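You operate a simulated robot arm through the tools that you are given. There is no shell and no other tool. Be economical: measure what you need, move in short steps, check, and stop when the job is done.

Carry out the task below with a simulated two-armed robot. There is one attempt and no reset: what you move stays moved.

Task
Calm the foaming stand bottle at 100 rpm, then uncouple it.
Fine: wait till the foam is gone; then switch off, collar down, plate back, shaft in hole 3 of the shaft rack.

It is judged by the outcome, as a careful person would: the job done as asked, and still so three seconds after it is handed in. It fails if anything else is knocked over, pushed out of place, dropped, spilled or broken.

Robot
Two 7-joint arms with fingered hands on one trunk, on a base that drives. Base frame: it is fixed to the floor where the robot stands at the start and does not move with it; the origin is under the middle of the robot, x ahead of it, y to its left, z up; the surface under the hand at the start is at about z = 850. Lengths are in mm, angles in rad, forces in N, time in s.
The left shoulder is at the start at [22, 92, 1411], the right one opposite. With the tool pointing down near the work surface each hand reaches from about 100 to 320 mm from the robot's upright axis, wherever it stands, measured 20 degrees to its own side. Places, roughly: grey band collar [600, -600, 1000]; hole 3 of the shaft rack [500, -600, 900]; stand control box [500, -200, 900]; stand drive plate [500, 0, 1300]; stand key switch [500, -200, 1000]. Payload 2.1 kg a hand.
The tool frame of a hand sits at the grasp point between the pads (the TCP): z along the fingers, y along the line on which they close. The tips reach 20 mm beyond it. The gripper opens to 68 mm. The gripper's body begins 23 mm behind the TCP. The gripper is a hand of 5 fingers: y runs from the thumb to the fingers, the wrist lies at [-10, -79, -131] in the tool frame, and closing takes about 1.5 s.
Orientation is that of the tool frame in the base frame, as [roll, pitch, yaw] about the fixed x, y, z axes, in that order (R = Rz(yaw) Ry(pitch) Rx(roll)). With the fingers straight down and the wrist toward the robot, the tool's x, y and z point along [0, 1, 0], [1, 0, 0] and [0, 0, -1] of the base frame.

Tools
- The arms move only by the tool send_rows. It takes "left_targets", "right_targets" or both (then of equal length, played together; a hand with none holds still); each is a list of rows, each a list of 7 numbers: the finger opening in mm, from 0 to 68, then the shift along the base's x, y, z in units of 250 mm (1.0 is 250 mm), then the turn, a rotation vector about the base's x, y, z in units of 60 degrees (1.0 is 60 degrees). In form: [[gripper, dx, dy, dz, wx, wy, wz], ...]. A call has 1 to 20 rows; each row is the pose to reach, as a shift and turn from the pose commanded when the call began. A call with a number of a shift or a turn outside -1 to 1 is refused whole. Rows are played at 5 a second. More than 50 mm and 0.15 rad between two rows, or a gripper value outside its range, and nothing of the call is played. A pose out of reach is approached as far as the arm can. The call stops where the force on the tool passes 70 N (or 10 N more than at its start, if that is more) or the arm is blocked; 0.2 s more then pass. Each finger travels about 153 mm/s and halts on what it meets, pressing with about 21 N; the grip force reading is that of the motor and also rises with nothing between the fingers. The clock runs only during rows and for 0.2 s after the last one: add rows that repeat a pose to give the fingers time. The reply holds the time, the measured pose of the TCP, the force on the tool along the base axes, the opening and the grip force, in the units named above and with some noise, with the torque about the TCP (base axes, N m) and any sound that the robot's microphone picked up, and new pictures: "show" is both (left out), scene, wrist or none (wrist: the cameras of the hands that moved).
- Cameras (640 x 400 px; columns grow to the right, rows downward): "scene" is now at [104.1, -0.1, 1570.3]; the picture's right is [0.01, -1.00, 0.00], its down [-0.52, -0.00, -0.86] and it looks along [0.86, 0.01, -0.52] (base axes); focal length 214 px, centre (320, 200). "left" rides on the left gripper at [-54, -58, -72] in its tool frame; the picture's right is [-0.57, -0.39, 0.73], its down [0.73, -0.64, 0.23] and it looks along [0.38, 0.66, 0.65] (tool axes); focal length 226 px, centre (320, 200). "right" rides on the right gripper at [54, -58, -72] in its tool frame; the picture's right is [-0.57, 0.39, -0.73], its down [-0.73, -0.64, 0.23] and it looks along [-0.38, 0.66, 0.65] (tool axes); focal length 226 px, centre (320, 200). There is no depth. A picture from a camera that has moved, and an enlarged one, comes with that camera's place and axes in the base frame and with its lens.
- raise_lower(by): slides the trunk up (or, below 0, down) by that many mm; the arms and the scene camera ride with it, the base frame stays. It gives what a move gives, with no picture.
- roll_base(legs): drives the robot by 1 to 6 legs, each [ahead, left, turn to the left] in mm, mm and rad, along the robot's own axes; the way and the turn of a leg run together, so that a leg with both is an arc; at most 1500 mm and 3.142 rad a leg. The arms and the cameras ride along, it lands a little off, and it stops where it bumps. It gives what a move gives, and a new picture of the scene camera.
- hand_shape(shape, hand): the hand has 5 fingers and takes this shape, open, in about a second: jaw (thumb against the fingers, like two jaws); tri (thumb and two fingers); tip (a fingertip pinch); poke (one finger out to press); point (the index stretched); flat (the hand flat); cup (the hand cupped); fist (a fist). The gripper value then closes the fingers along that shape, each until it touches; the sizes above hold for jaw. It gives what a move gives, with no picture.
- pan_tilt(pan, tilt): turns the head with the scene camera to pan (to the left, within 1.501 rad either way) and tilt (down, from -0.506 to 1.204), counted from straight ahead of the robot. It gives what a move gives, and a new picture of the scene camera.
- close_up(camera, box): a new picture of the part [left, top, right, bottom] of that camera's present view, enlarged. No time passes.
- hand_in(): hands the job in; it is judged then, once.

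Work in short steps. Places have to be worked out from the pictures, the camera data and where the tool is seen: move nearer, look again, correct. Check each grasp and each placing, and mend what went wrong. You have 120 turns and 260 pictures in all, those below and enlarged ones among them. Open the grippers and draw the arms clear of the work before you hand the job in, unless the task says otherwise; then end with one line.

The tools are called after "Emit:" as a command line: name --argument value ..., lists and objects as JSON in quotes. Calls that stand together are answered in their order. send_rows: Moves the arms, as the interface text tells. Its arguments: {"type":"object","properties":{"left_targets":{"type":"array"},"right_targets":{"type":"array"},"show":{"type":"string","enum":["both","scene","wrist","none"]}},"required":[]} The other tools are called the same way: raise_lower (by) slides the trunk up or down; hand_shape (shape, hand) gives the hand a shape; roll_base (legs) drives the base; pan_tilt (pan, tilt) turns the head that bears the scene camera; close_up (camera, box) takes an enlarged picture of a part of a camera's view; hand_in () hands the job in.

At the start:

```text
time: 0.0
left_tool_pos: [400.3, 116.2, 1495.4]
left_ee_rot: [3.14, -0.001, 1.57]
left_force: [0.7, -0.7, 0.0]
left_torque: [0.0, -0.02, -0.01]
left_grip_width: 67.8
left_finger_force: 0.0
left_shape: jaw
right_tool_pos: [376.3, -193.9, 1549.3]
right_ee_rot: [3.141, 0.0, 1.57]
right_force: [0.0, -0.1, -0.2]
right_torque: [-0.03, 0.0, 0.0]
right_grip_width: 67.6
right_finger_force: 0.0
right_shape: jaw
trunk travel left (down, up): [-650.0, 254.0]
robot x, y, heading: [0.1, -0.4, 0.002]
head pan, tilt: [0.009, 0.541]
```

scene: 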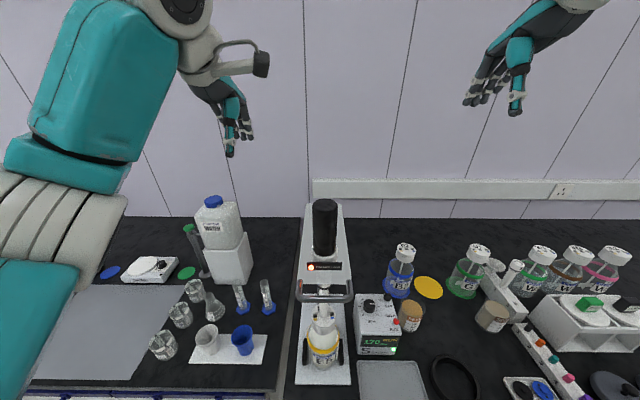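
right: 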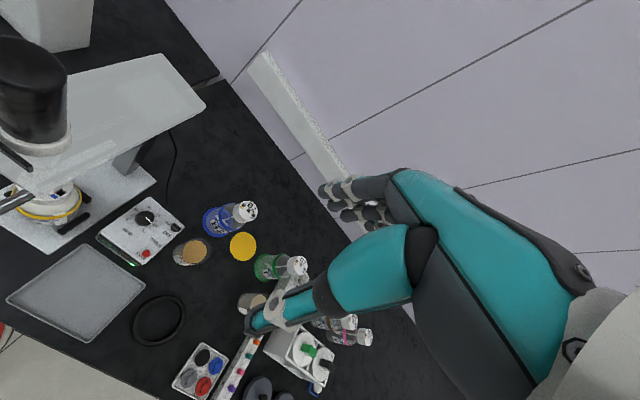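
left: 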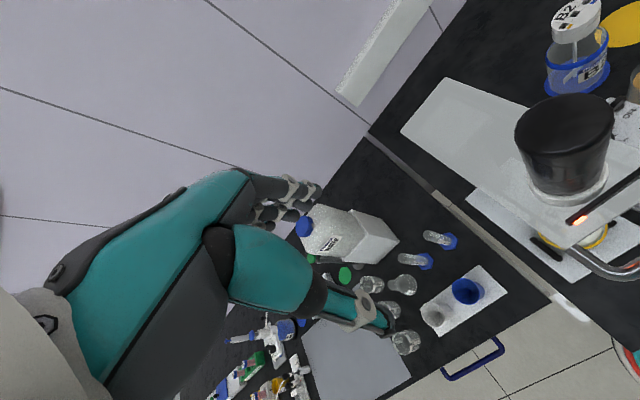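

I look closely at the stand, control box and right side of the bench first.

Emit:
close_up --camera "scene" --box '[270, 190, 430, 400]'

Emit:
close_up --camera "scene" --box '[430, 230, 640, 400]'

Emit:
close_up --camera "scene" --box '[340, 280, 440, 360]'

```text
1.90 times, centred on (350, 295) of scene
camera zoom: at [104.1, -0.1, 1570.3], right [0.01, -1.0, 0.0], down [-0.52, 0.0, -0.86], along [0.86, 0.01, -0.52], focal length 408 px, centre (263, 19)
```

zoom: 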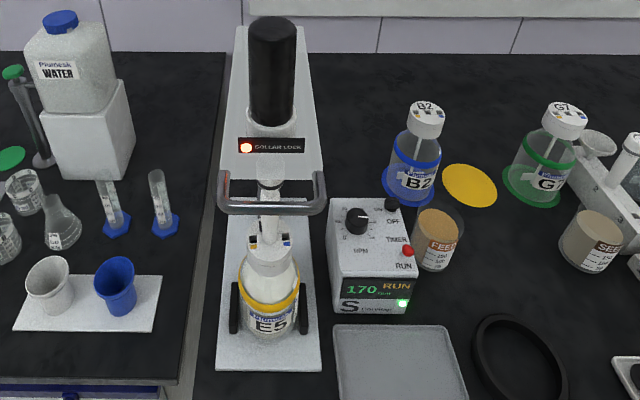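

```text
2.35 times, centred on (535, 315) of scene
camera zoom: at [104.1, -0.1, 1570.3], right [0.01, -1.0, 0.0], down [-0.52, 0.0, -0.86], along [0.86, 0.01, -0.52], focal length 505 px, centre (-186, -71)
```

zoom: 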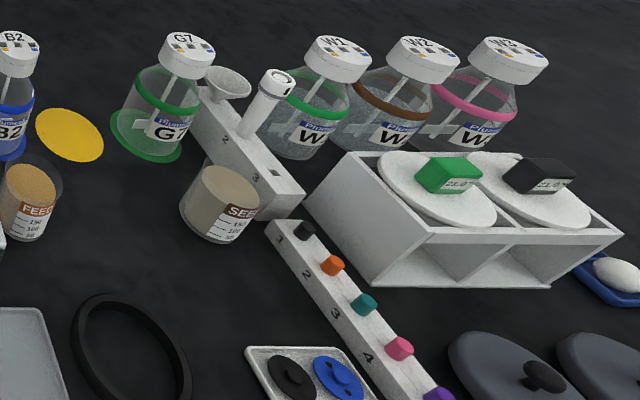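

```text
5.00 times, centred on (390, 320) of scene
camera zoom: at [104.1, -0.1, 1570.3], right [0.01, -1.0, 0.0], down [-0.52, 0.0, -0.86], along [0.86, 0.01, -0.52], focal length 1072 px, centre (-30, -400)
```

zoom: 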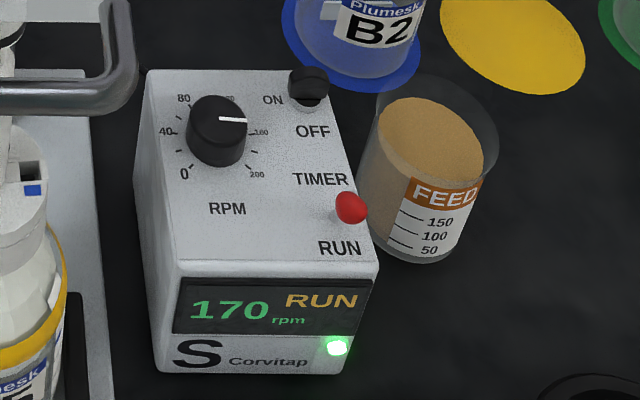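

The dial reads 170 rpm. I pan the head for a better view of the right-hand racks and the near edge.

Emit:
pan_tilt --pan -0.75 --tilt 0.8

Emit:
pan_tilt --pan 0.0 --tilt 1.0

```text
time: 1.1
left_tool_pos: [400.6, 115.1, 1494.9]
left_ee_rot: [-3.141, -0.001, 1.57]
left_force: [-0.2, 0.0, 0.6]
left_torque: [0.02, 0.03, -0.02]
left_grip_width: 67.7
left_finger_force: 0.0
left_shape: jaw
right_tool_pos: [375.7, -194.8, 1548.6]
right_ee_rot: [3.141, 0.0, 1.569]
right_force: [-0.6, 0.9, 0.2]
right_torque: [0.01, -0.02, 0.0]
right_grip_width: 67.8
right_finger_force: 0.1
right_shape: jaw
trunk travel left (down, up): [-650.0, 254.0]
robot x, y, heading: [-3.4, 1.7, -0.001]
head pan, tilt: [-0.75, 0.799]
camera scene: at [73.2, -55.9, 1548.2], right [-0.68, -0.73, 0.0], down [-0.52, 0.49, -0.7], along [0.51, -0.48, -0.72], focal length 214 px, centre (320, 200)
```

scene: 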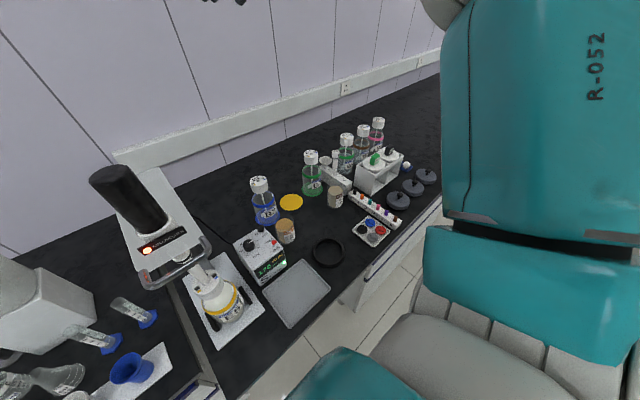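

```text
time: 2.2
left_tool_pos: [398.8, 115.5, 1495.5]
left_ee_rot: [3.141, 0.0, 1.571]
left_force: [-0.4, -0.9, 1.2]
left_torque: [-0.02, 0.0, 0.0]
left_grip_width: 67.7
left_finger_force: 0.0
left_shape: jaw
right_tool_pos: [375.5, -193.6, 1548.9]
right_ee_rot: [-3.141, 0.0, 1.569]
right_force: [0.6, -0.4, 0.2]
right_torque: [0.0, 0.01, -0.02]
right_grip_width: 67.7
right_finger_force: 0.1
right_shape: jaw
trunk travel left (down, up): [-650.0, 254.0]
robot x, y, heading: [1.8, -3.3, 0.004]
head pan, tilt: [0.0, 1.0]
camera scene: at [83.8, -1.0, 1533.1], right [0.0, -1.0, 0.0], down [-0.84, 0.0, -0.54], along [0.54, 0.0, -0.84], focal length 214 px, centre (320, 200)
```

scene: 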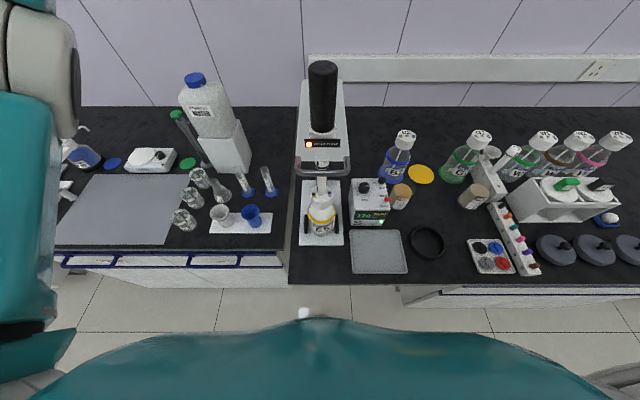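

Next I zoom in on the shaft rack and the stand from this angle.

Emit:
close_up --camera "scene" --box '[440, 120, 560, 210]'

Emit:
close_up --camera "scene" --box '[280, 100, 360, 250]'

Emit:
close_up --camera "scene" --box '[450, 180, 560, 280]'

```text
4.44 times, centred on (500, 165) of scene
camera zoom: at [83.8, -1.0, 1533.1], right [0.0, -1.0, 0.0], down [-0.84, 0.0, -0.54], along [0.54, 0.0, -0.84], focal length 953 px, centre (-480, 356)
```

zoom: 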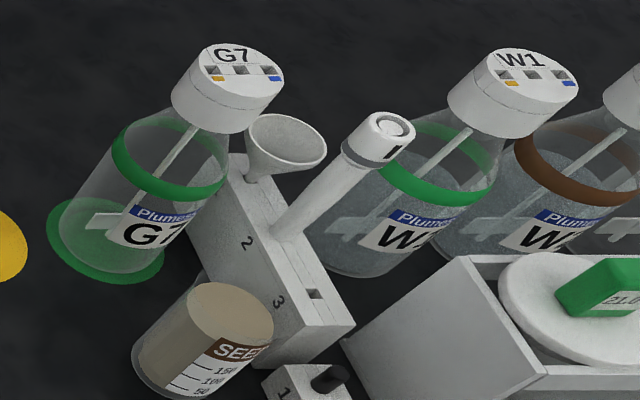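

```text
2.67 times, centred on (320, 175) of scene
camera zoom: at [83.8, -1.0, 1533.1], right [0.0, -1.0, 0.0], down [-0.84, 0.0, -0.54], along [0.54, 0.0, -0.84], focal length 572 px, centre (320, 267)
```

zoom: 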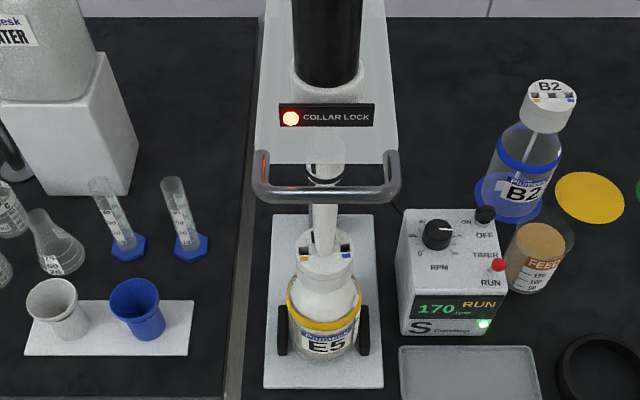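

```text
4.00 times, centred on (505, 230) of scene
camera zoom: at [83.8, -1.0, 1533.1], right [0.0, -1.0, 0.0], down [-0.84, 0.0, -0.54], along [0.54, 0.0, -0.84], focal length 858 px, centre (-420, 80)
```

zoom: 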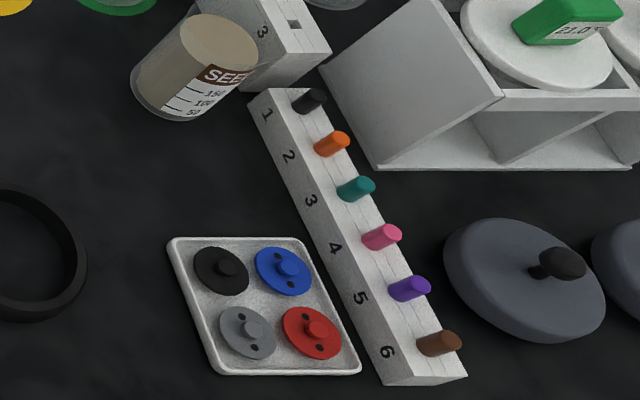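

The shaft rack is the white one near G7: funnel in hole 1, a spare shaft in 2, and hole 3 is an empty square. I tuck the left arm back and outward so the trunk can come down safely.

Emit:
send_rows --left_targets '[[68, -0.15, 0.1, 0, 0, 0, 0], [68, -0.3, 0.2, 0.05, 0, 0, 0], [68, -0.45, 0.3, 0.1, 0, 0, 0], [68, -0.5, 0.4, 0.15, 0, 0, 0]]' --show "none"

Emit:
raise_lower --by -300

Emit:
pan_tilt --pan -0.2 --tilt 0.5

```text
time: 3.2
left_tool_pos: [272.9, 218.3, 1535.5]
left_ee_rot: [-3.14, 0.0, 1.57]
left_force: [0.3, 0.8, 0.6]
left_torque: [0.01, -0.03, 0.0]
left_grip_width: 67.6
left_finger_force: 0.1
left_shape: jaw
right_tool_pos: [375.3, -194.8, 1548.1]
right_ee_rot: [-3.141, 0.0, 1.569]
right_force: [0.1, -0.2, 0.0]
right_torque: [0.01, 0.0, -0.01]
right_grip_width: 67.9
right_finger_force: 0.1
right_shape: jaw
trunk travel left (down, up): [-650.0, 254.0]
robot x, y, heading: [0.2, -2.5, -0.002]
head pan, tilt: [0.0, 1.0]
```

```text
time: 6.2
left_tool_pos: [274.4, 215.7, 1232.2]
left_ee_rot: [3.14, 0.002, 1.57]
left_force: [0.4, 0.5, -0.1]
left_torque: [0.0, 0.04, -0.05]
left_grip_width: 67.4
left_finger_force: 0.0
left_shape: jaw
right_tool_pos: [376.5, -195.1, 1248.8]
right_ee_rot: [3.141, 0.001, 1.571]
right_force: [0.9, 0.6, -0.4]
right_torque: [0.0, 0.01, 0.04]
right_grip_width: 67.8
right_finger_force: 0.0
right_shape: jaw
trunk travel left (down, up): [-350.0, 554.0]
robot x, y, heading: [0.5, 3.0, -0.005]
head pan, tilt: [0.0, 1.0]
```

```text
time: 7.1
left_tool_pos: [274.7, 216.2, 1234.0]
left_ee_rot: [-3.141, 0.001, 1.571]
left_force: [-1.3, -0.4, -0.2]
left_torque: [0.02, 0.0, 0.01]
left_grip_width: 67.7
left_finger_force: 0.1
left_shape: jaw
right_tool_pos: [374.6, -194.4, 1248.2]
right_ee_rot: [-3.141, 0.001, 1.57]
right_force: [-1.0, -0.5, -0.2]
right_torque: [0.01, 0.0, 0.0]
right_grip_width: 67.9
right_finger_force: 0.0
right_shape: jaw
trunk travel left (down, up): [-350.0, 554.0]
robot x, y, heading: [0.8, -1.3, -0.004]
head pan, tilt: [-0.201, 0.499]
camera scene: at [126.4, -19.0, 1273.0], right [-0.2, -0.98, 0.0], down [-0.47, 0.1, -0.88], along [0.86, -0.17, -0.48], focal length 214 px, centre (320, 200)
```

scene: 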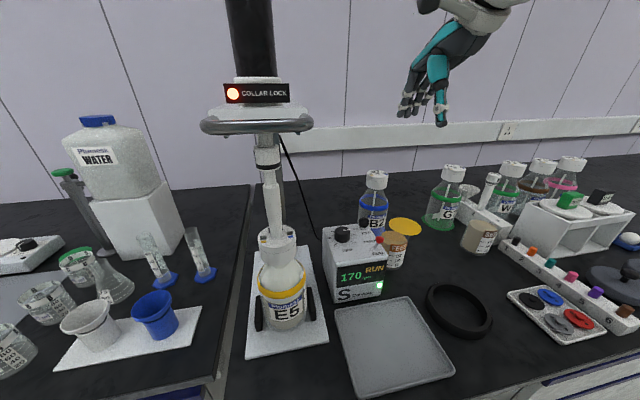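

Now I can see the stand from the side; I zoom in on the shaft, collar and box.

Emit:
close_up --camera "scene" --box '[190, 70, 340, 220]'

Emit:
close_up --camera "scene" --box '[230, 200, 350, 360]'

Emit:
close_up --camera "scene" --box '[310, 210, 410, 310]'

Emit:
close_up --camera "scene" --box '[440, 150, 540, 250]'

```text
2.67 times, centred on (265, 145) of scene
camera zoom: at [126.4, -19.0, 1273.0], right [-0.2, -0.98, 0.0], down [-0.47, 0.1, -0.88], along [0.86, -0.17, -0.48], focal length 572 px, centre (467, 347)
```

zoom: 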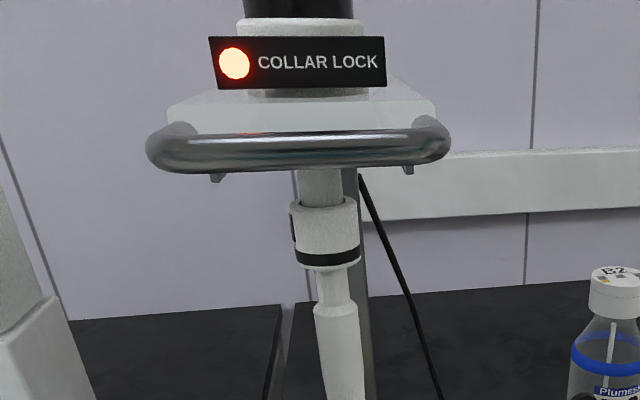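

```text
2.50 times, centred on (290, 280) of scene
camera zoom: at [126.4, -19.0, 1273.0], right [-0.2, -0.98, 0.0], down [-0.47, 0.1, -0.88], along [0.86, -0.17, -0.48], focal length 536 px, centre (395, 0)
```

zoom: 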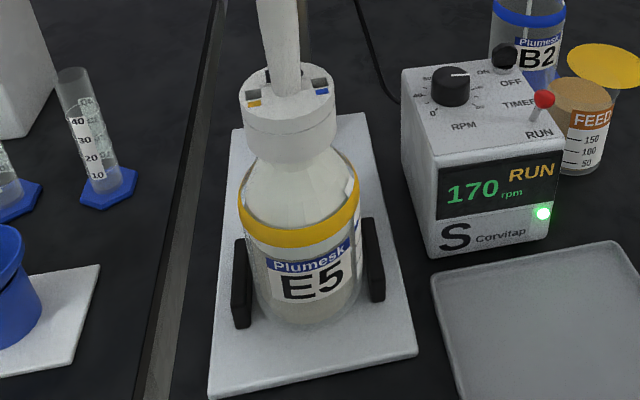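

```text
4.00 times, centred on (360, 260) of scene
camera zoom: at [126.4, -19.0, 1273.0], right [-0.2, -0.98, 0.0], down [-0.47, 0.1, -0.88], along [0.86, -0.17, -0.48], focal length 858 px, centre (160, -40)
```

zoom: 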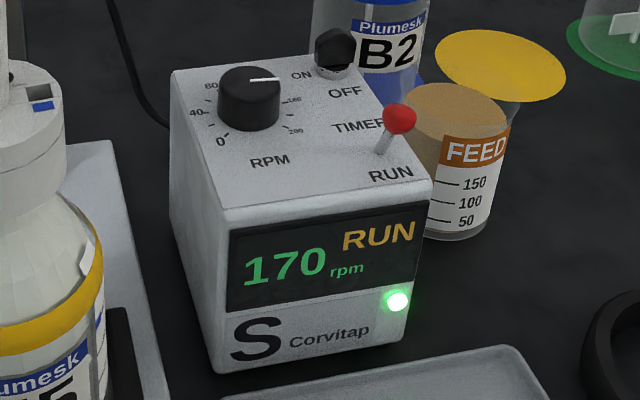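

```text
4.00 times, centred on (490, 200) of scene
camera zoom: at [126.4, -19.0, 1273.0], right [-0.2, -0.98, 0.0], down [-0.47, 0.1, -0.88], along [0.86, -0.17, -0.48], focal length 858 px, centre (-360, 200)
```

zoom: 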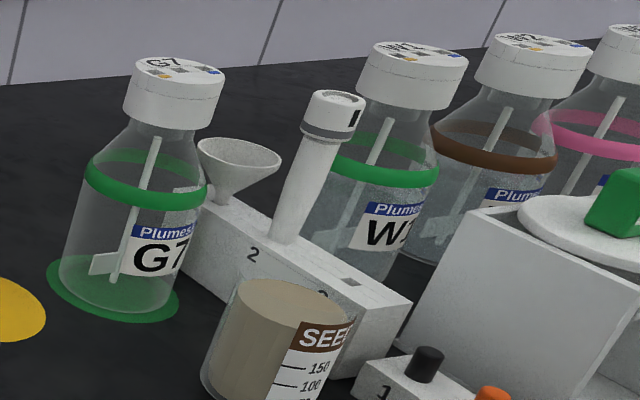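

Triangulated: knob top ≈ (472,-134,1001), key switch ≈ (505,-196,990), red toggle ≈ (423,-195,1007), handle ≈ (326,-4,1242), collar ≈ (392,-6,1190), cap top ≈ (410,-5,1054). I drive forward 100 mm.

Emit:
roll_base --legs '[[100, 0, 0]]'

```text
time: 8.3
left_tool_pos: [379.0, 214.6, 1232.4]
left_ee_rot: [-3.141, 0.001, 1.57]
left_force: [0.0, -0.1, 0.2]
left_torque: [0.04, -0.01, 0.0]
left_grip_width: 67.8
left_finger_force: 0.1
left_shape: jaw
right_tool_pos: [480.2, -195.3, 1249.8]
right_ee_rot: [-3.141, 0.0, 1.568]
right_force: [-0.8, 0.4, 0.4]
right_torque: [-0.01, -0.01, 0.02]
right_grip_width: 67.6
right_finger_force: 0.1
right_shape: jaw
trunk travel left (down, up): [-350.0, 554.0]
robot x, y, heading: [104.8, 2.1, 0.0]
head pan, tilt: [-0.201, 0.499]
camera scene: at [230.1, -19.4, 1273.0], right [-0.2, -0.98, 0.0], down [-0.47, 0.1, -0.88], along [0.86, -0.18, -0.48], focal length 214 px, centre (320, 200)
```

scene: 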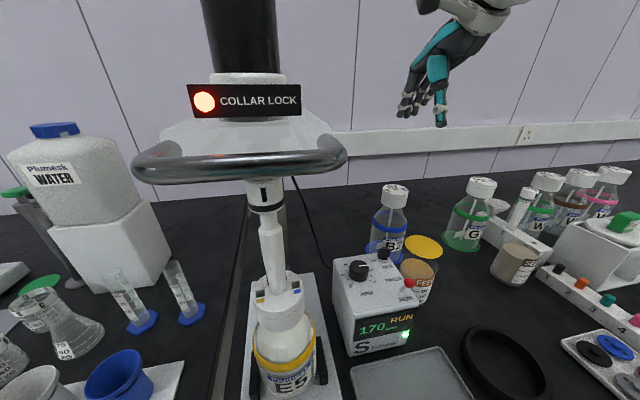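

I refine the knob position with a zoom from this new viewpoint while bringing the right hand above it (still high).

Emit:
send_rows --right_targets '[[60, -0.01, 0.12, -0.1, 0, 0, 0], [60, -0.03, 0.24, -0.25, 0, 0, 0], [60, -0.03, 0.24, -0.4, 0, 0, 0], [60, -0.03, 0.24, -0.55, 0, 0, 0], [60, -0.03, 0.24, -0.6, 0, 0, 0]]'

Emit:
close_up --camera "scene" --box '[320, 220, 440, 360]'

```text
time: 9.5
left_tool_pos: [378.7, 215.4, 1233.2]
left_ee_rot: [-3.141, 0.001, 1.569]
left_force: [0.0, -0.3, 0.5]
left_torque: [-0.01, -0.01, 0.01]
left_grip_width: 67.4
left_finger_force: 0.2
left_shape: jaw
right_tool_pos: [471.4, -135.1, 1099.3]
right_ee_rot: [-3.141, -0.002, 1.567]
right_force: [0.4, 0.5, -0.1]
right_torque: [0.0, -0.02, -0.01]
right_grip_width: 59.9
right_finger_force: 0.0
right_shape: jaw
trunk travel left (down, up): [-350.0, 554.0]
robot x, y, heading: [103.6, 1.3, -0.003]
head pan, tilt: [-0.201, 0.499]
camera scene: at [229.7, -19.3, 1273.1], right [-0.2, -0.98, 0.0], down [-0.47, 0.1, -0.88], along [0.86, -0.18, -0.48], focal length 214 px, centre (320, 200)
camera right: at [412.6, -79.2, 1171.1], right [0.38, -0.57, 0.73], down [-0.64, -0.73, -0.23], along [0.66, -0.38, -0.65], focal length 226 px, centre (320, 200)
```

scene: 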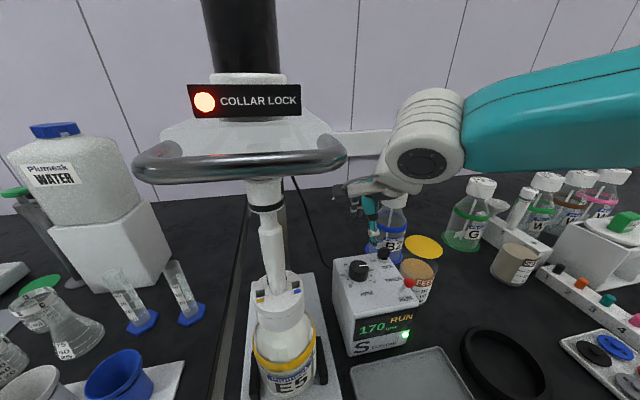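
right: 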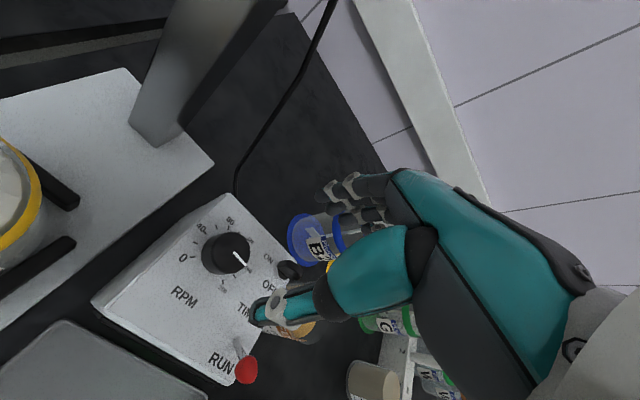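

```text
2.86 times, centred on (380, 290) of scene
camera zoom: at [229.7, -19.3, 1273.1], right [-0.2, -0.98, 0.0], down [-0.47, 0.1, -0.88], along [0.86, -0.18, -0.48], focal length 613 px, centre (149, -57)
```

zoom: 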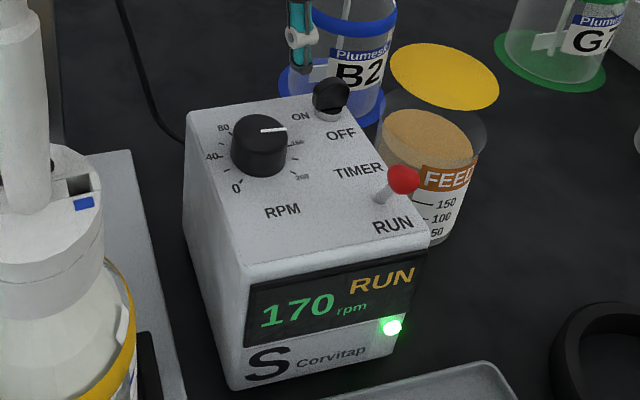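

Knob confirmed near (474,-135). I descend around it to tip height about 986 with the fingers open.

Emit:
send_rows --right_targets '[[60, 0.012, 0, -0.12, 0, 0, 0], [60, 0.012, 0, -0.24, 0, 0, 0], [60, 0.012, 0, -0.32, 0, 0, 0], [60, 0.012, 0, -0.36, 0, 0, 0], [60, 0.012, 0, -0.36, 0, 0, 0]]'

Emit:
close_up --camera "scene" --box '[320, 200, 440, 340]'

```text
time: 10.7
left_tool_pos: [377.9, 214.4, 1233.3]
left_ee_rot: [-3.141, 0.0, 1.569]
left_force: [0.6, -0.4, 0.3]
left_torque: [-0.01, -0.01, 0.03]
left_grip_width: 67.5
left_finger_force: 0.1
left_shape: jaw
right_tool_pos: [473.3, -134.1, 1011.1]
right_ee_rot: [3.141, 0.0, 1.567]
right_force: [0.3, -0.4, 0.3]
right_torque: [0.02, 0.0, 0.01]
right_grip_width: 60.3
right_finger_force: 0.0
right_shape: jaw
trunk travel left (down, up): [-350.0, 554.0]
robot x, y, heading: [106.4, -2.0, 0.0]
head pan, tilt: [-0.201, 0.499]
camera scene: at [229.7, -19.4, 1273.1], right [-0.2, -0.98, 0.0], down [-0.47, 0.1, -0.88], along [0.86, -0.18, -0.48], focal length 214 px, centre (320, 200)
camera right: at [414.4, -79.3, 1081.5], right [0.39, -0.57, 0.73], down [-0.64, -0.73, -0.23], along [0.66, -0.38, -0.65], focal length 226 px, centre (320, 200)
```

scene: 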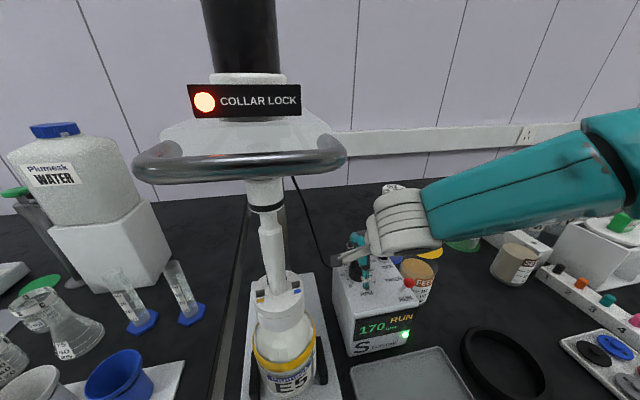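
right: 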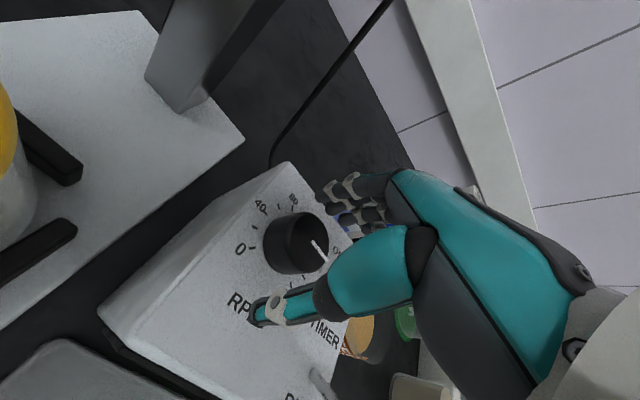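

```text
2.86 times, centred on (380, 270) of scene
camera zoom: at [229.7, -19.4, 1273.1], right [-0.2, -0.98, 0.0], down [-0.47, 0.1, -0.88], along [0.86, -0.18, -0.48], focal length 613 px, centre (149, 0)
```

zoom: 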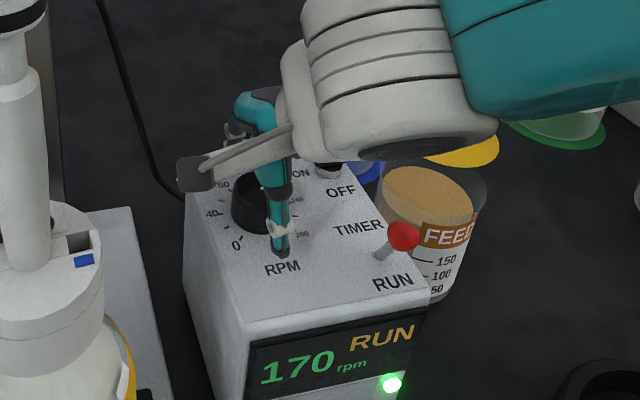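

The fingers straddle the knob. I lower 5 mm more and close on it.

Emit:
send_rows --right_targets '[[60, 0, 0, -0.02, 0, 0, 0], [40, 0, 0, -0.02, 0, 0, 0], [25, 0, 0, -0.02, 0, 0, 0], [25, 0, 0, -0.02, 0, 0, 0], [25, 0, 0, -0.02, 0, 0, 0], [25, 0, 0, -0.02, 0, 0, 0], [25, 0, 0, -0.02, 0, 0, 0]]' --show "wrist"

Emit:
close_up --camera "scene" --box '[320, 200, 440, 360]'

```text
time: 12.3
left_tool_pos: [379.7, 215.6, 1232.7]
left_ee_rot: [-3.141, 0.0, 1.568]
left_force: [-1.1, 0.2, -0.2]
left_torque: [0.01, 0.0, 0.01]
left_grip_width: 67.6
left_finger_force: 0.0
left_shape: jaw
right_tool_pos: [474.8, -134.7, 1004.8]
right_ee_rot: [-3.14, -0.001, 1.567]
right_force: [5.8, 0.6, 1.8]
right_torque: [-0.03, -0.15, 0.0]
right_grip_width: 29.8
right_finger_force: 0.2
right_shape: jaw
trunk travel left (down, up): [-350.0, 554.0]
robot x, y, heading: [105.5, -1.6, -0.001]
head pan, tilt: [-0.201, 0.499]
camera right: at [415.7, -79.9, 1076.4], right [0.39, -0.57, 0.73], down [-0.64, -0.73, -0.23], along [0.66, -0.38, -0.65], focal length 226 px, centre (320, 200)
```

right: 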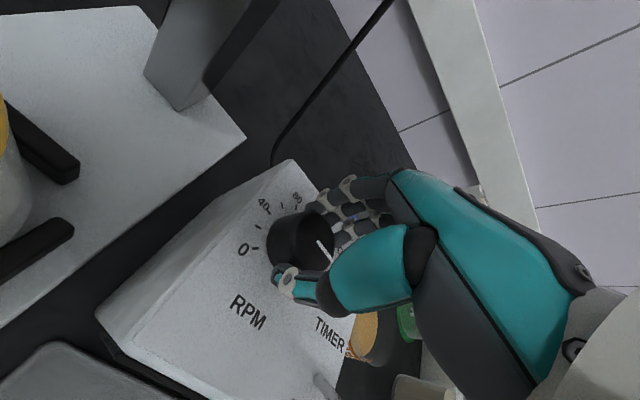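

```text
2.50 times, centred on (380, 280) of scene
camera zoom: at [230.6, -19.3, 1273.0], right [-0.2, -0.98, 0.0], down [-0.47, 0.1, -0.88], along [0.86, -0.18, -0.48], focal length 536 px, centre (170, 0)
```

zoom: 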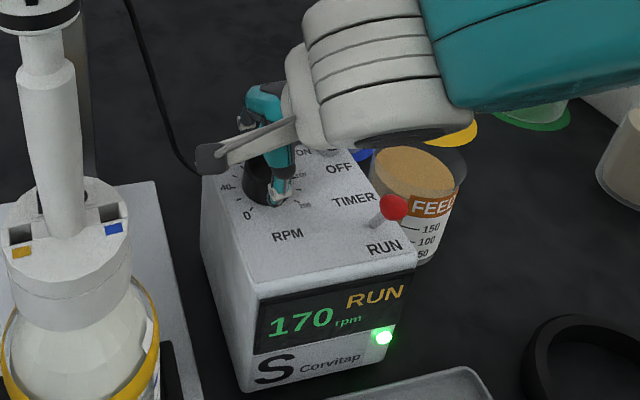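

The fingers grip at 30 mm. I turn counter-clockwise in small steps and watch the display.

Emit:
send_rows --right_targets '[[25, 0, 0, -0.0, 0, 0, 0.13], [25, 0, 0, 0, 0, 0, 0.26], [25, 0, 0, 0, 0, 0, 0.39], [25, 0, 0, 0, 0, 0, 0.39]]' --show "wrist"

Emit:
close_up --camera "scene" --box '[320, 200, 440, 360]'

```text
time: 13.3
left_tool_pos: [377.4, 215.7, 1232.8]
left_ee_rot: [-3.141, -0.001, 1.57]
left_force: [0.5, 0.1, 0.5]
left_torque: [0.01, 0.02, -0.02]
left_grip_width: 67.7
left_finger_force: 0.0
left_shape: jaw
right_tool_pos: [475.0, -135.1, 1003.1]
right_ee_rot: [3.141, -0.002, 1.979]
right_force: [-1.9, -0.1, -0.8]
right_torque: [0.03, -0.04, 0.03]
right_grip_width: 24.7
right_finger_force: 20.7
right_shape: jaw
trunk travel left (down, up): [-350.0, 554.0]
robot x, y, heading: [101.4, 2.7, -0.002]
head pan, tilt: [-0.201, 0.499]
camera right: at [398.3, -107.3, 1075.0], right [0.58, -0.37, 0.73], down [-0.3, -0.93, -0.23], along [0.76, -0.08, -0.65], focal length 226 px, centre (320, 200)
```

right: 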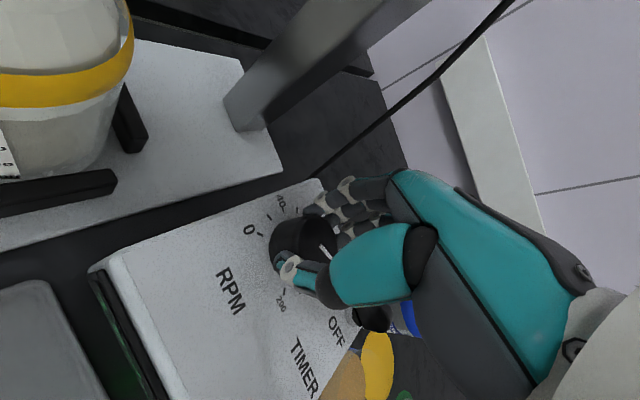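

```text
2.50 times, centred on (380, 280) of scene
camera zoom: at [229.5, -19.3, 1273.1], right [-0.2, -0.98, 0.0], down [-0.47, 0.1, -0.88], along [0.86, -0.18, -0.48], focal length 536 px, centre (170, 0)
```

zoom: 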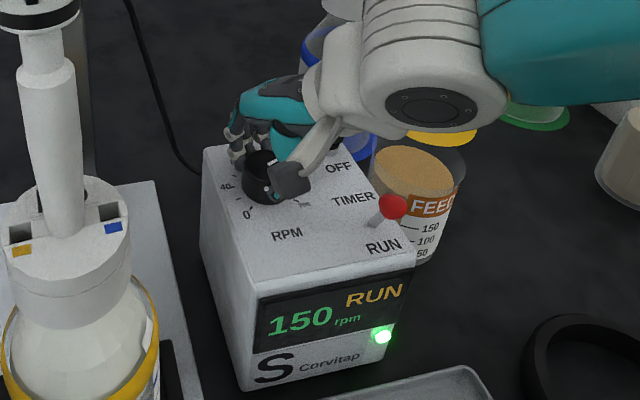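

It works: 150 rpm. The knob's centre is about 6 mm further in +y than my grasp, so I open, recentre, and re-grip.

Emit:
send_rows --right_targets '[[55, 0, 0, 0, 0, 0, 0], [60, 0, 0, 0, 0, 0, 0], [60, -0.004, 0.026, 0, 0, 0, 0], [60, -0.004, 0.026, 0, 0, 0, 0], [40, -0.004, 0.026, 0, 0, 0, 0], [28, -0.004, 0.026, 0, 0, 0, 0], [28, -0.004, 0.026, 0, 0, 0, 0], [28, -0.004, 0.026, 0, 0, 0, 0]]' --show "wrist"

Emit:
close_up --camera "scene" --box '[320, 200, 440, 360]'

```text
time: 15.1
left_tool_pos: [379.3, 214.4, 1232.6]
left_ee_rot: [-3.141, 0.0, 1.57]
left_force: [0.3, 0.5, -0.2]
left_torque: [0.01, 0.0, -0.02]
left_grip_width: 67.7
left_finger_force: 0.0
left_shape: jaw
right_tool_pos: [474.5, -128.1, 1003.9]
right_ee_rot: [-3.14, 0.001, 1.976]
right_force: [1.2, 0.3, 0.7]
right_torque: [-0.02, -0.05, 0.04]
right_grip_width: 28.8
right_finger_force: 0.0
right_shape: jaw
trunk travel left (down, up): [-350.0, 554.0]
robot x, y, heading: [103.9, 1.5, 0.002]
head pan, tilt: [-0.201, 0.499]
camera right: at [397.6, -100.0, 1074.4], right [0.58, -0.37, 0.73], down [-0.3, -0.93, -0.23], along [0.76, -0.08, -0.65], focal length 226 px, centre (320, 200)
```

right: 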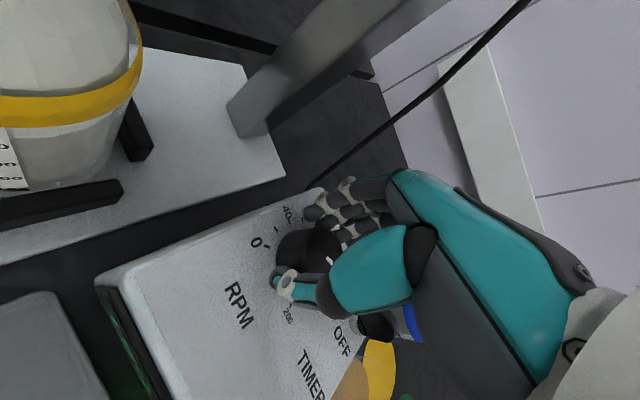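

```text
2.50 times, centred on (380, 280) of scene
camera zoom: at [229.9, -19.3, 1273.1], right [-0.2, -0.98, 0.0], down [-0.47, 0.1, -0.88], along [0.86, -0.18, -0.48], focal length 536 px, centre (170, 0)
```

zoom: 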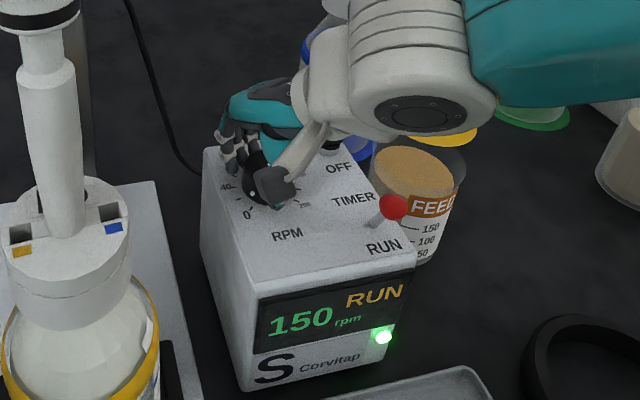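

Still 150. I tighten the grip and keep turning.

Emit:
send_rows --right_targets '[[18, 0, 0, 0, 0, 0, 0], [18, 0, 0, 0, 0, 0, 0], [18, 0, 0, 0, 0, 0, 0.13], [18, 0, 0, 0, 0, 0, 0.26], [18, 0, 0, 0, 0, 0, 0.39], [18, 0, 0, 0, 0, 0, 0.5], [18, 0, 0, 0, 0, 0, 0.5]]' --show "wrist"

Emit:
close_up --camera "scene" --box '[320, 200, 440, 360]'

```text
time: 16.7
left_tool_pos: [379.0, 216.1, 1233.0]
left_ee_rot: [-3.141, 0.0, 1.568]
left_force: [-0.4, 0.7, 0.7]
left_torque: [0.0, -0.04, 0.03]
left_grip_width: 67.6
left_finger_force: 0.1
left_shape: jaw
right_tool_pos: [473.2, -128.5, 1004.1]
right_ee_rot: [3.141, -0.003, 2.5]
right_force: [0.8, 6.9, 2.4]
right_torque: [0.07, -0.06, 0.05]
right_grip_width: 9.5
right_finger_force: 21.0
right_shape: jaw
trunk travel left (down, up): [-350.0, 554.0]
robot x, y, heading: [104.3, 0.2, -0.004]
head pan, tilt: [-0.201, 0.499]
camera right: at [394.0, -140.3, 1074.2], right [0.69, -0.03, 0.73], down [0.2, -0.95, -0.23], along [0.7, 0.31, -0.65], focal length 226 px, centre (320, 200)
```

right: 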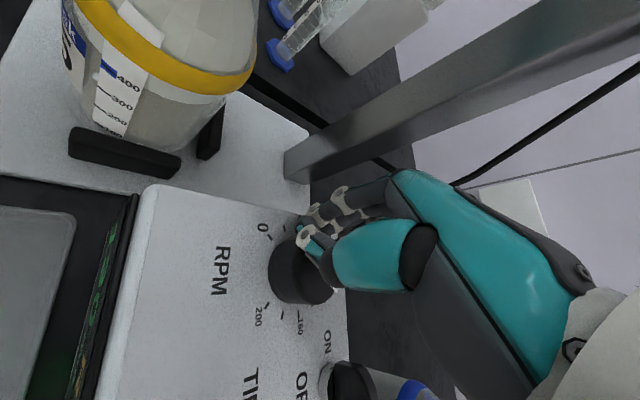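

```text
2.50 times, centred on (380, 280) of scene
camera zoom: at [229.7, -18.3, 1273.1], right [-0.2, -0.98, 0.0], down [-0.47, 0.1, -0.88], along [0.86, -0.18, -0.48], focal length 536 px, centre (170, 0)
```

zoom: 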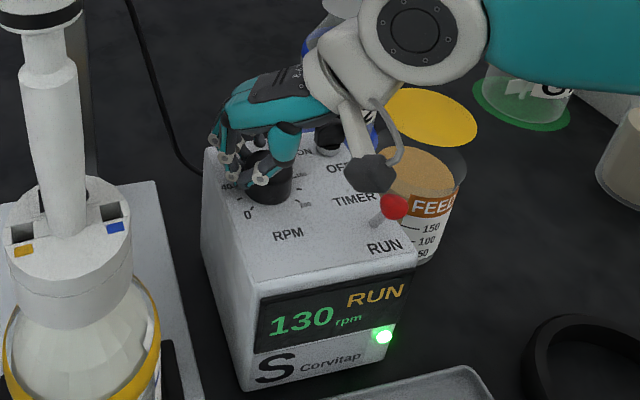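

The fingers slid off the knob's far side, though it's now at 130. My first centre (≈472,-135) was right; I open, lift, turn the wrist back, and come down again there.

Emit:
send_rows --right_targets '[[60, 0, 0, 0, 0, 0, 0], [60, 0, 0, 0.05, 0, 0, 0], [60, 0, -0.013, 0.12, 0, 0, -0.13], [60, 0, -0.026, 0.12, 0, 0, -0.26], [60, 0, -0.026, 0.12, 0, 0, -0.39], [60, 0, -0.026, 0.12, 0, 0, -0.52], [60, 0, -0.026, 0.12, 0, 0, -0.65], [60, 0, -0.026, 0.12, 0, 0, -0.78], [60, 0, -0.026, 0.12, 0, 0, -0.78]]' --show "wrist"

Emit:
close_up --camera "scene" --box '[320, 200, 440, 360]'

Emit:
close_up --camera "right" --box '[200, 160, 420, 340]'

```text
time: 18.7
left_tool_pos: [379.0, 215.5, 1232.8]
left_ee_rot: [3.14, -0.001, 1.568]
left_force: [-0.4, 0.3, -0.2]
left_torque: [0.03, 0.0, 0.0]
left_grip_width: 67.8
left_finger_force: 0.0
left_shape: jaw
right_tool_pos: [473.4, -133.3, 1032.7]
right_ee_rot: [-3.14, 0.0, 1.681]
right_force: [-0.3, -0.6, -0.5]
right_torque: [-0.01, 0.01, 0.02]
right_grip_width: 59.9
right_finger_force: 0.0
right_shape: jaw
trunk travel left (down, up): [-350.0, 554.0]
robot x, y, heading: [99.4, 4.1, -0.004]
head pan, tilt: [-0.201, 0.499]
camera right: at [409.0, -86.1, 1103.4], right [0.45, -0.52, 0.73], down [-0.56, -0.8, -0.23], along [0.7, -0.3, -0.65], focal length 226 px, centre (320, 200)
```

right: 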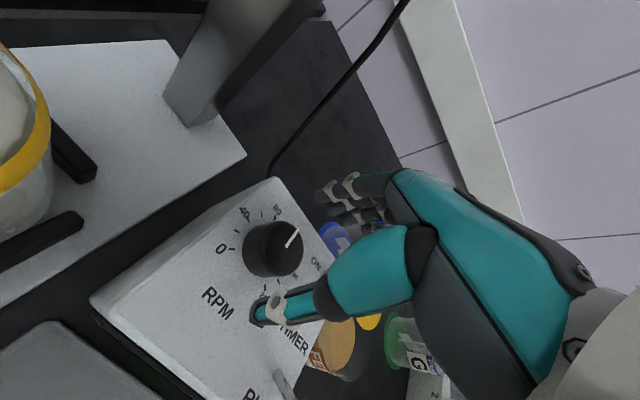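

```text
2.50 times, centred on (380, 280) of scene
camera zoom: at [229.7, -19.3, 1273.1], right [-0.2, -0.98, 0.0], down [-0.47, 0.1, -0.88], along [0.86, -0.18, -0.48], focal length 536 px, centre (170, 0)
```

zoom: 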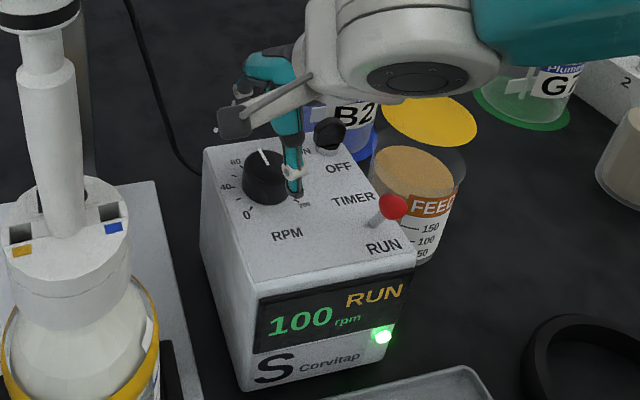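

```text
2.22 times, centred on (310, 250) of right
camera zoom: at [409.0, -86.1, 1103.4], right [0.45, -0.52, 0.73], down [-0.56, -0.8, -0.23], along [0.7, -0.3, -0.65], focal length 502 px, centre (342, 89)
```

zoom: 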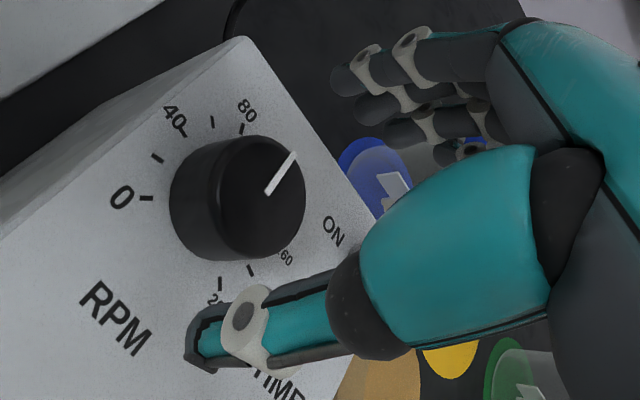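

The display now reads 100 (it was lagging a bit). I lift the hand away without touching the dial and check that it's settled, and look at the bottle's foam.

Emit:
send_rows --right_targets '[[60, 0, 0, 0.1, 0, 0, 0], [60, 0, 0, 0.25, 0, 0, 0], [60, 0, -0.1, 0.4, 0, 0, 0], [60, 0, -0.2, 0.5, 0, 0, 0], [60, 0, -0.2, 0.5, 0, 0, 0]]' --show "wrist"

Emit:
close_up --camera "scene" --box '[320, 200, 440, 360]'

Emit:
pan_tilt --pan 0.0 --tilt 0.8

Emit:
close_up --camera "scene" --box '[240, 180, 420, 380]'

```text
time: 19.9
left_tool_pos: [378.8, 214.3, 1232.1]
left_ee_rot: [-3.141, 0.0, 1.569]
left_force: [0.4, 0.0, 0.5]
left_torque: [0.01, 0.01, 0.04]
left_grip_width: 67.6
left_finger_force: 0.1
left_shape: jaw
right_tool_pos: [474.8, -183.2, 1158.6]
right_ee_rot: [3.14, -0.001, 1.685]
right_force: [0.7, 0.2, 1.0]
right_torque: [0.0, 0.01, 0.02]
right_grip_width: 59.8
right_finger_force: 0.1
right_shape: jaw
trunk travel left (down, up): [-350.0, 554.0]
robot x, y, heading: [104.3, -2.8, -0.001]
head pan, tilt: [-0.201, 0.499]
camera right: at [410.0, -134.5, 1230.0], right [0.45, -0.52, 0.73], down [-0.55, -0.8, -0.23], along [0.7, -0.3, -0.65], focal length 226 px, centre (320, 200)
```

right: 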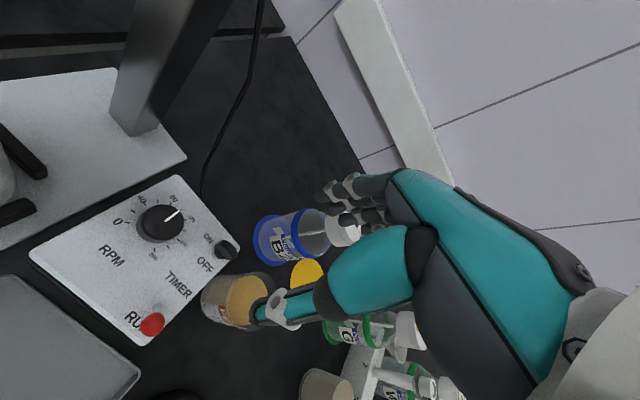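

```text
2.50 times, centred on (380, 280) of scene
camera zoom: at [229.7, -19.4, 1273.1], right [-0.2, -0.98, 0.0], down [-0.47, 0.1, -0.88], along [0.86, -0.18, -0.48], focal length 536 px, centre (170, 0)
```

zoom: 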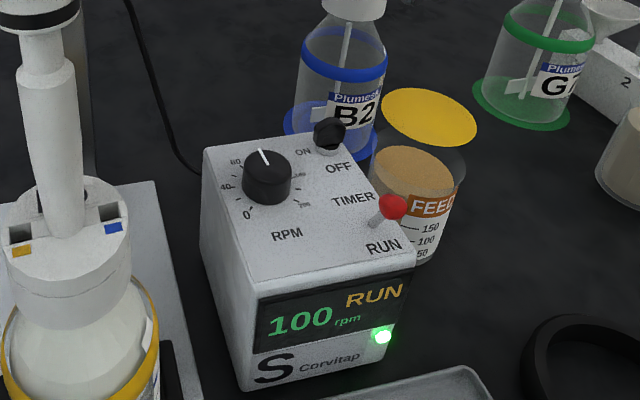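

```text
time: 20.7
left_tool_pos: [378.2, 215.0, 1232.0]
left_ee_rot: [-3.141, -0.001, 1.569]
left_force: [-0.1, 0.2, -0.2]
left_torque: [0.02, 0.0, -0.01]
left_grip_width: 67.5
left_finger_force: 0.1
left_shape: jaw
right_tool_pos: [474.1, -182.7, 1157.9]
right_ee_rot: [-3.142, 0.0, 1.682]
right_force: [0.2, -0.4, 0.0]
right_torque: [0.01, 0.01, 0.03]
right_grip_width: 60.2
right_finger_force: 0.1
right_shape: jaw
trunk travel left (down, up): [-350.0, 554.0]
robot x, y, heading: [103.2, 1.0, -0.003]
head pan, tilt: [0.0, 0.799]
camera scene: at [221.3, -1.3, 1247.2], right [0.0, -1.0, 0.0], down [-0.72, 0.0, -0.7], along [0.7, 0.0, -0.72], focal length 214 px, centre (320, 200)
```

scene: 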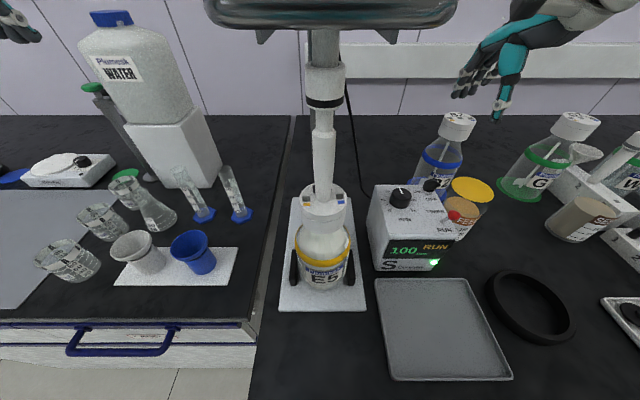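

```text
2.00 times, centred on (330, 280) of scene
camera zoom: at [221.3, -1.3, 1247.2], right [0.0, -1.0, 0.0], down [-0.72, 0.0, -0.7], along [0.7, 0.0, -0.72], focal length 429 px, centre (300, 40)
```

zoom: 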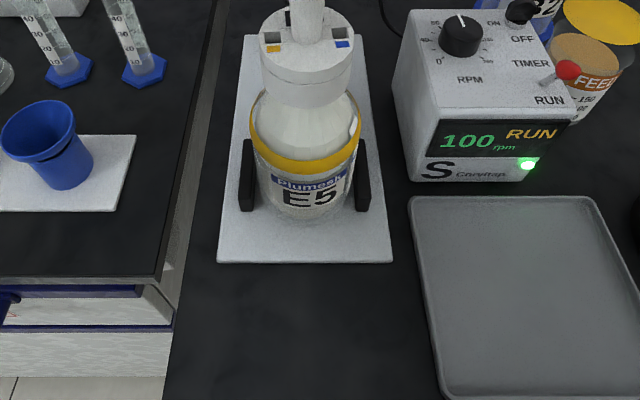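

Stable at 100 rpm. I wait while examining the key switch and the bottle.

Emit:
send_rows --right_targets '[[60, 0, 0, 0, 0, 0, 0], [60, 0, 0, 0, 0, 0, 0], [60, 0, 0, 0, 0, 0, 0], [60, 0, 0, 0, 0, 0, 0], [60, 0, 0, 0, 0, 0, 0], [60, 0, 0, 0, 0, 0, 0], [60, 0, 0, 0, 0, 0, 0], [60, 0, 0, 0, 0, 0, 0], [60, 0, 0, 0, 0, 0, 0], [60, 0, 0, 0, 0, 0, 0], [60, 0, 0, 0, 0, 0, 0], [60, 0, 0, 0, 0, 0, 0], [60, 0, 0, 0, 0, 0, 0], [60, 0, 0, 0, 0, 0, 0], [60, 0, 0, 0, 0, 0, 0], [60, 0, 0, 0, 0, 0, 0], [60, 0, 0, 0, 0, 0, 0], [60, 0, 0, 0, 0, 0, 0], [60, 0, 0, 0, 0, 0, 0], [60, 0, 0, 0, 0, 0, 0]]' --show "none"

Emit:
close_up --camera "scene" --box '[275, 170, 375, 310]'

Emit:
close_up --camera "right" --box '[120, 170, 260, 350]'

Emit:
close_up --camera "scene" --box '[360, 160, 480, 280]'

```text
time: 24.9
left_tool_pos: [379.0, 214.7, 1232.5]
left_ee_rot: [3.141, 0.0, 1.57]
left_force: [1.0, -0.9, -0.1]
left_torque: [0.01, 0.0, -0.01]
left_grip_width: 67.7
left_finger_force: 0.1
left_shape: jaw
right_tool_pos: [474.9, -181.8, 1159.3]
right_ee_rot: [3.141, 0.0, 1.683]
right_force: [0.3, 0.2, 0.0]
right_torque: [0.02, -0.02, 0.0]
right_grip_width: 59.9
right_finger_force: 0.2
right_shape: jaw
trunk travel left (down, up): [-350.0, 554.0]
robot x, y, heading: [106.1, 0.2, -0.002]
head pan, tilt: [0.0, 0.799]
```

```text
2.86 times, centred on (325, 240) of scene
camera zoom: at [221.2, -1.2, 1247.1], right [0.0, -1.0, 0.0], down [-0.72, 0.0, -0.7], along [0.7, 0.0, -0.72], focal length 613 px, centre (306, 86)
```

zoom: 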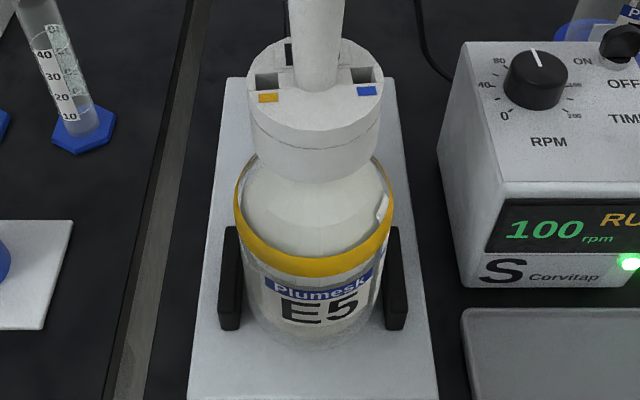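

```text
2.22 times, centred on (190, 260) of right
camera zoom: at [410.1, -134.3, 1229.6], right [0.45, -0.52, 0.73], down [-0.55, -0.8, -0.23], along [0.7, -0.3, -0.65], focal length 502 px, centre (609, 67)
```

zoom: 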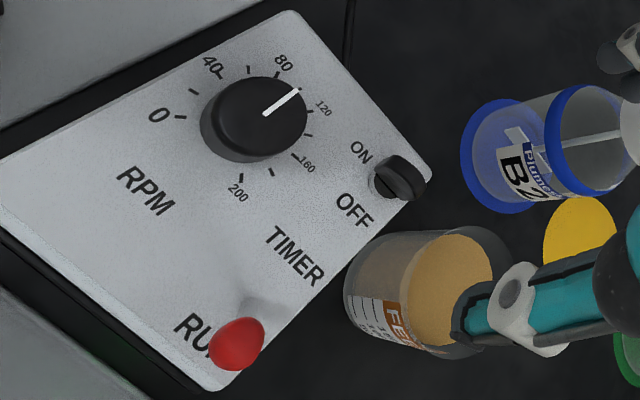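

```text
3.33 times, centred on (420, 220) of scene
camera zoom: at [221.2, -1.2, 1247.1], right [0.0, -1.0, 0.0], down [-0.72, 0.0, -0.7], along [0.7, 0.0, -0.72], focal length 715 px, centre (-13, 133)
```

zoom: 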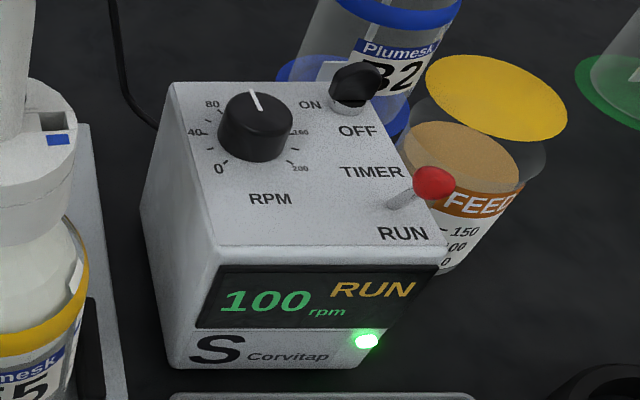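

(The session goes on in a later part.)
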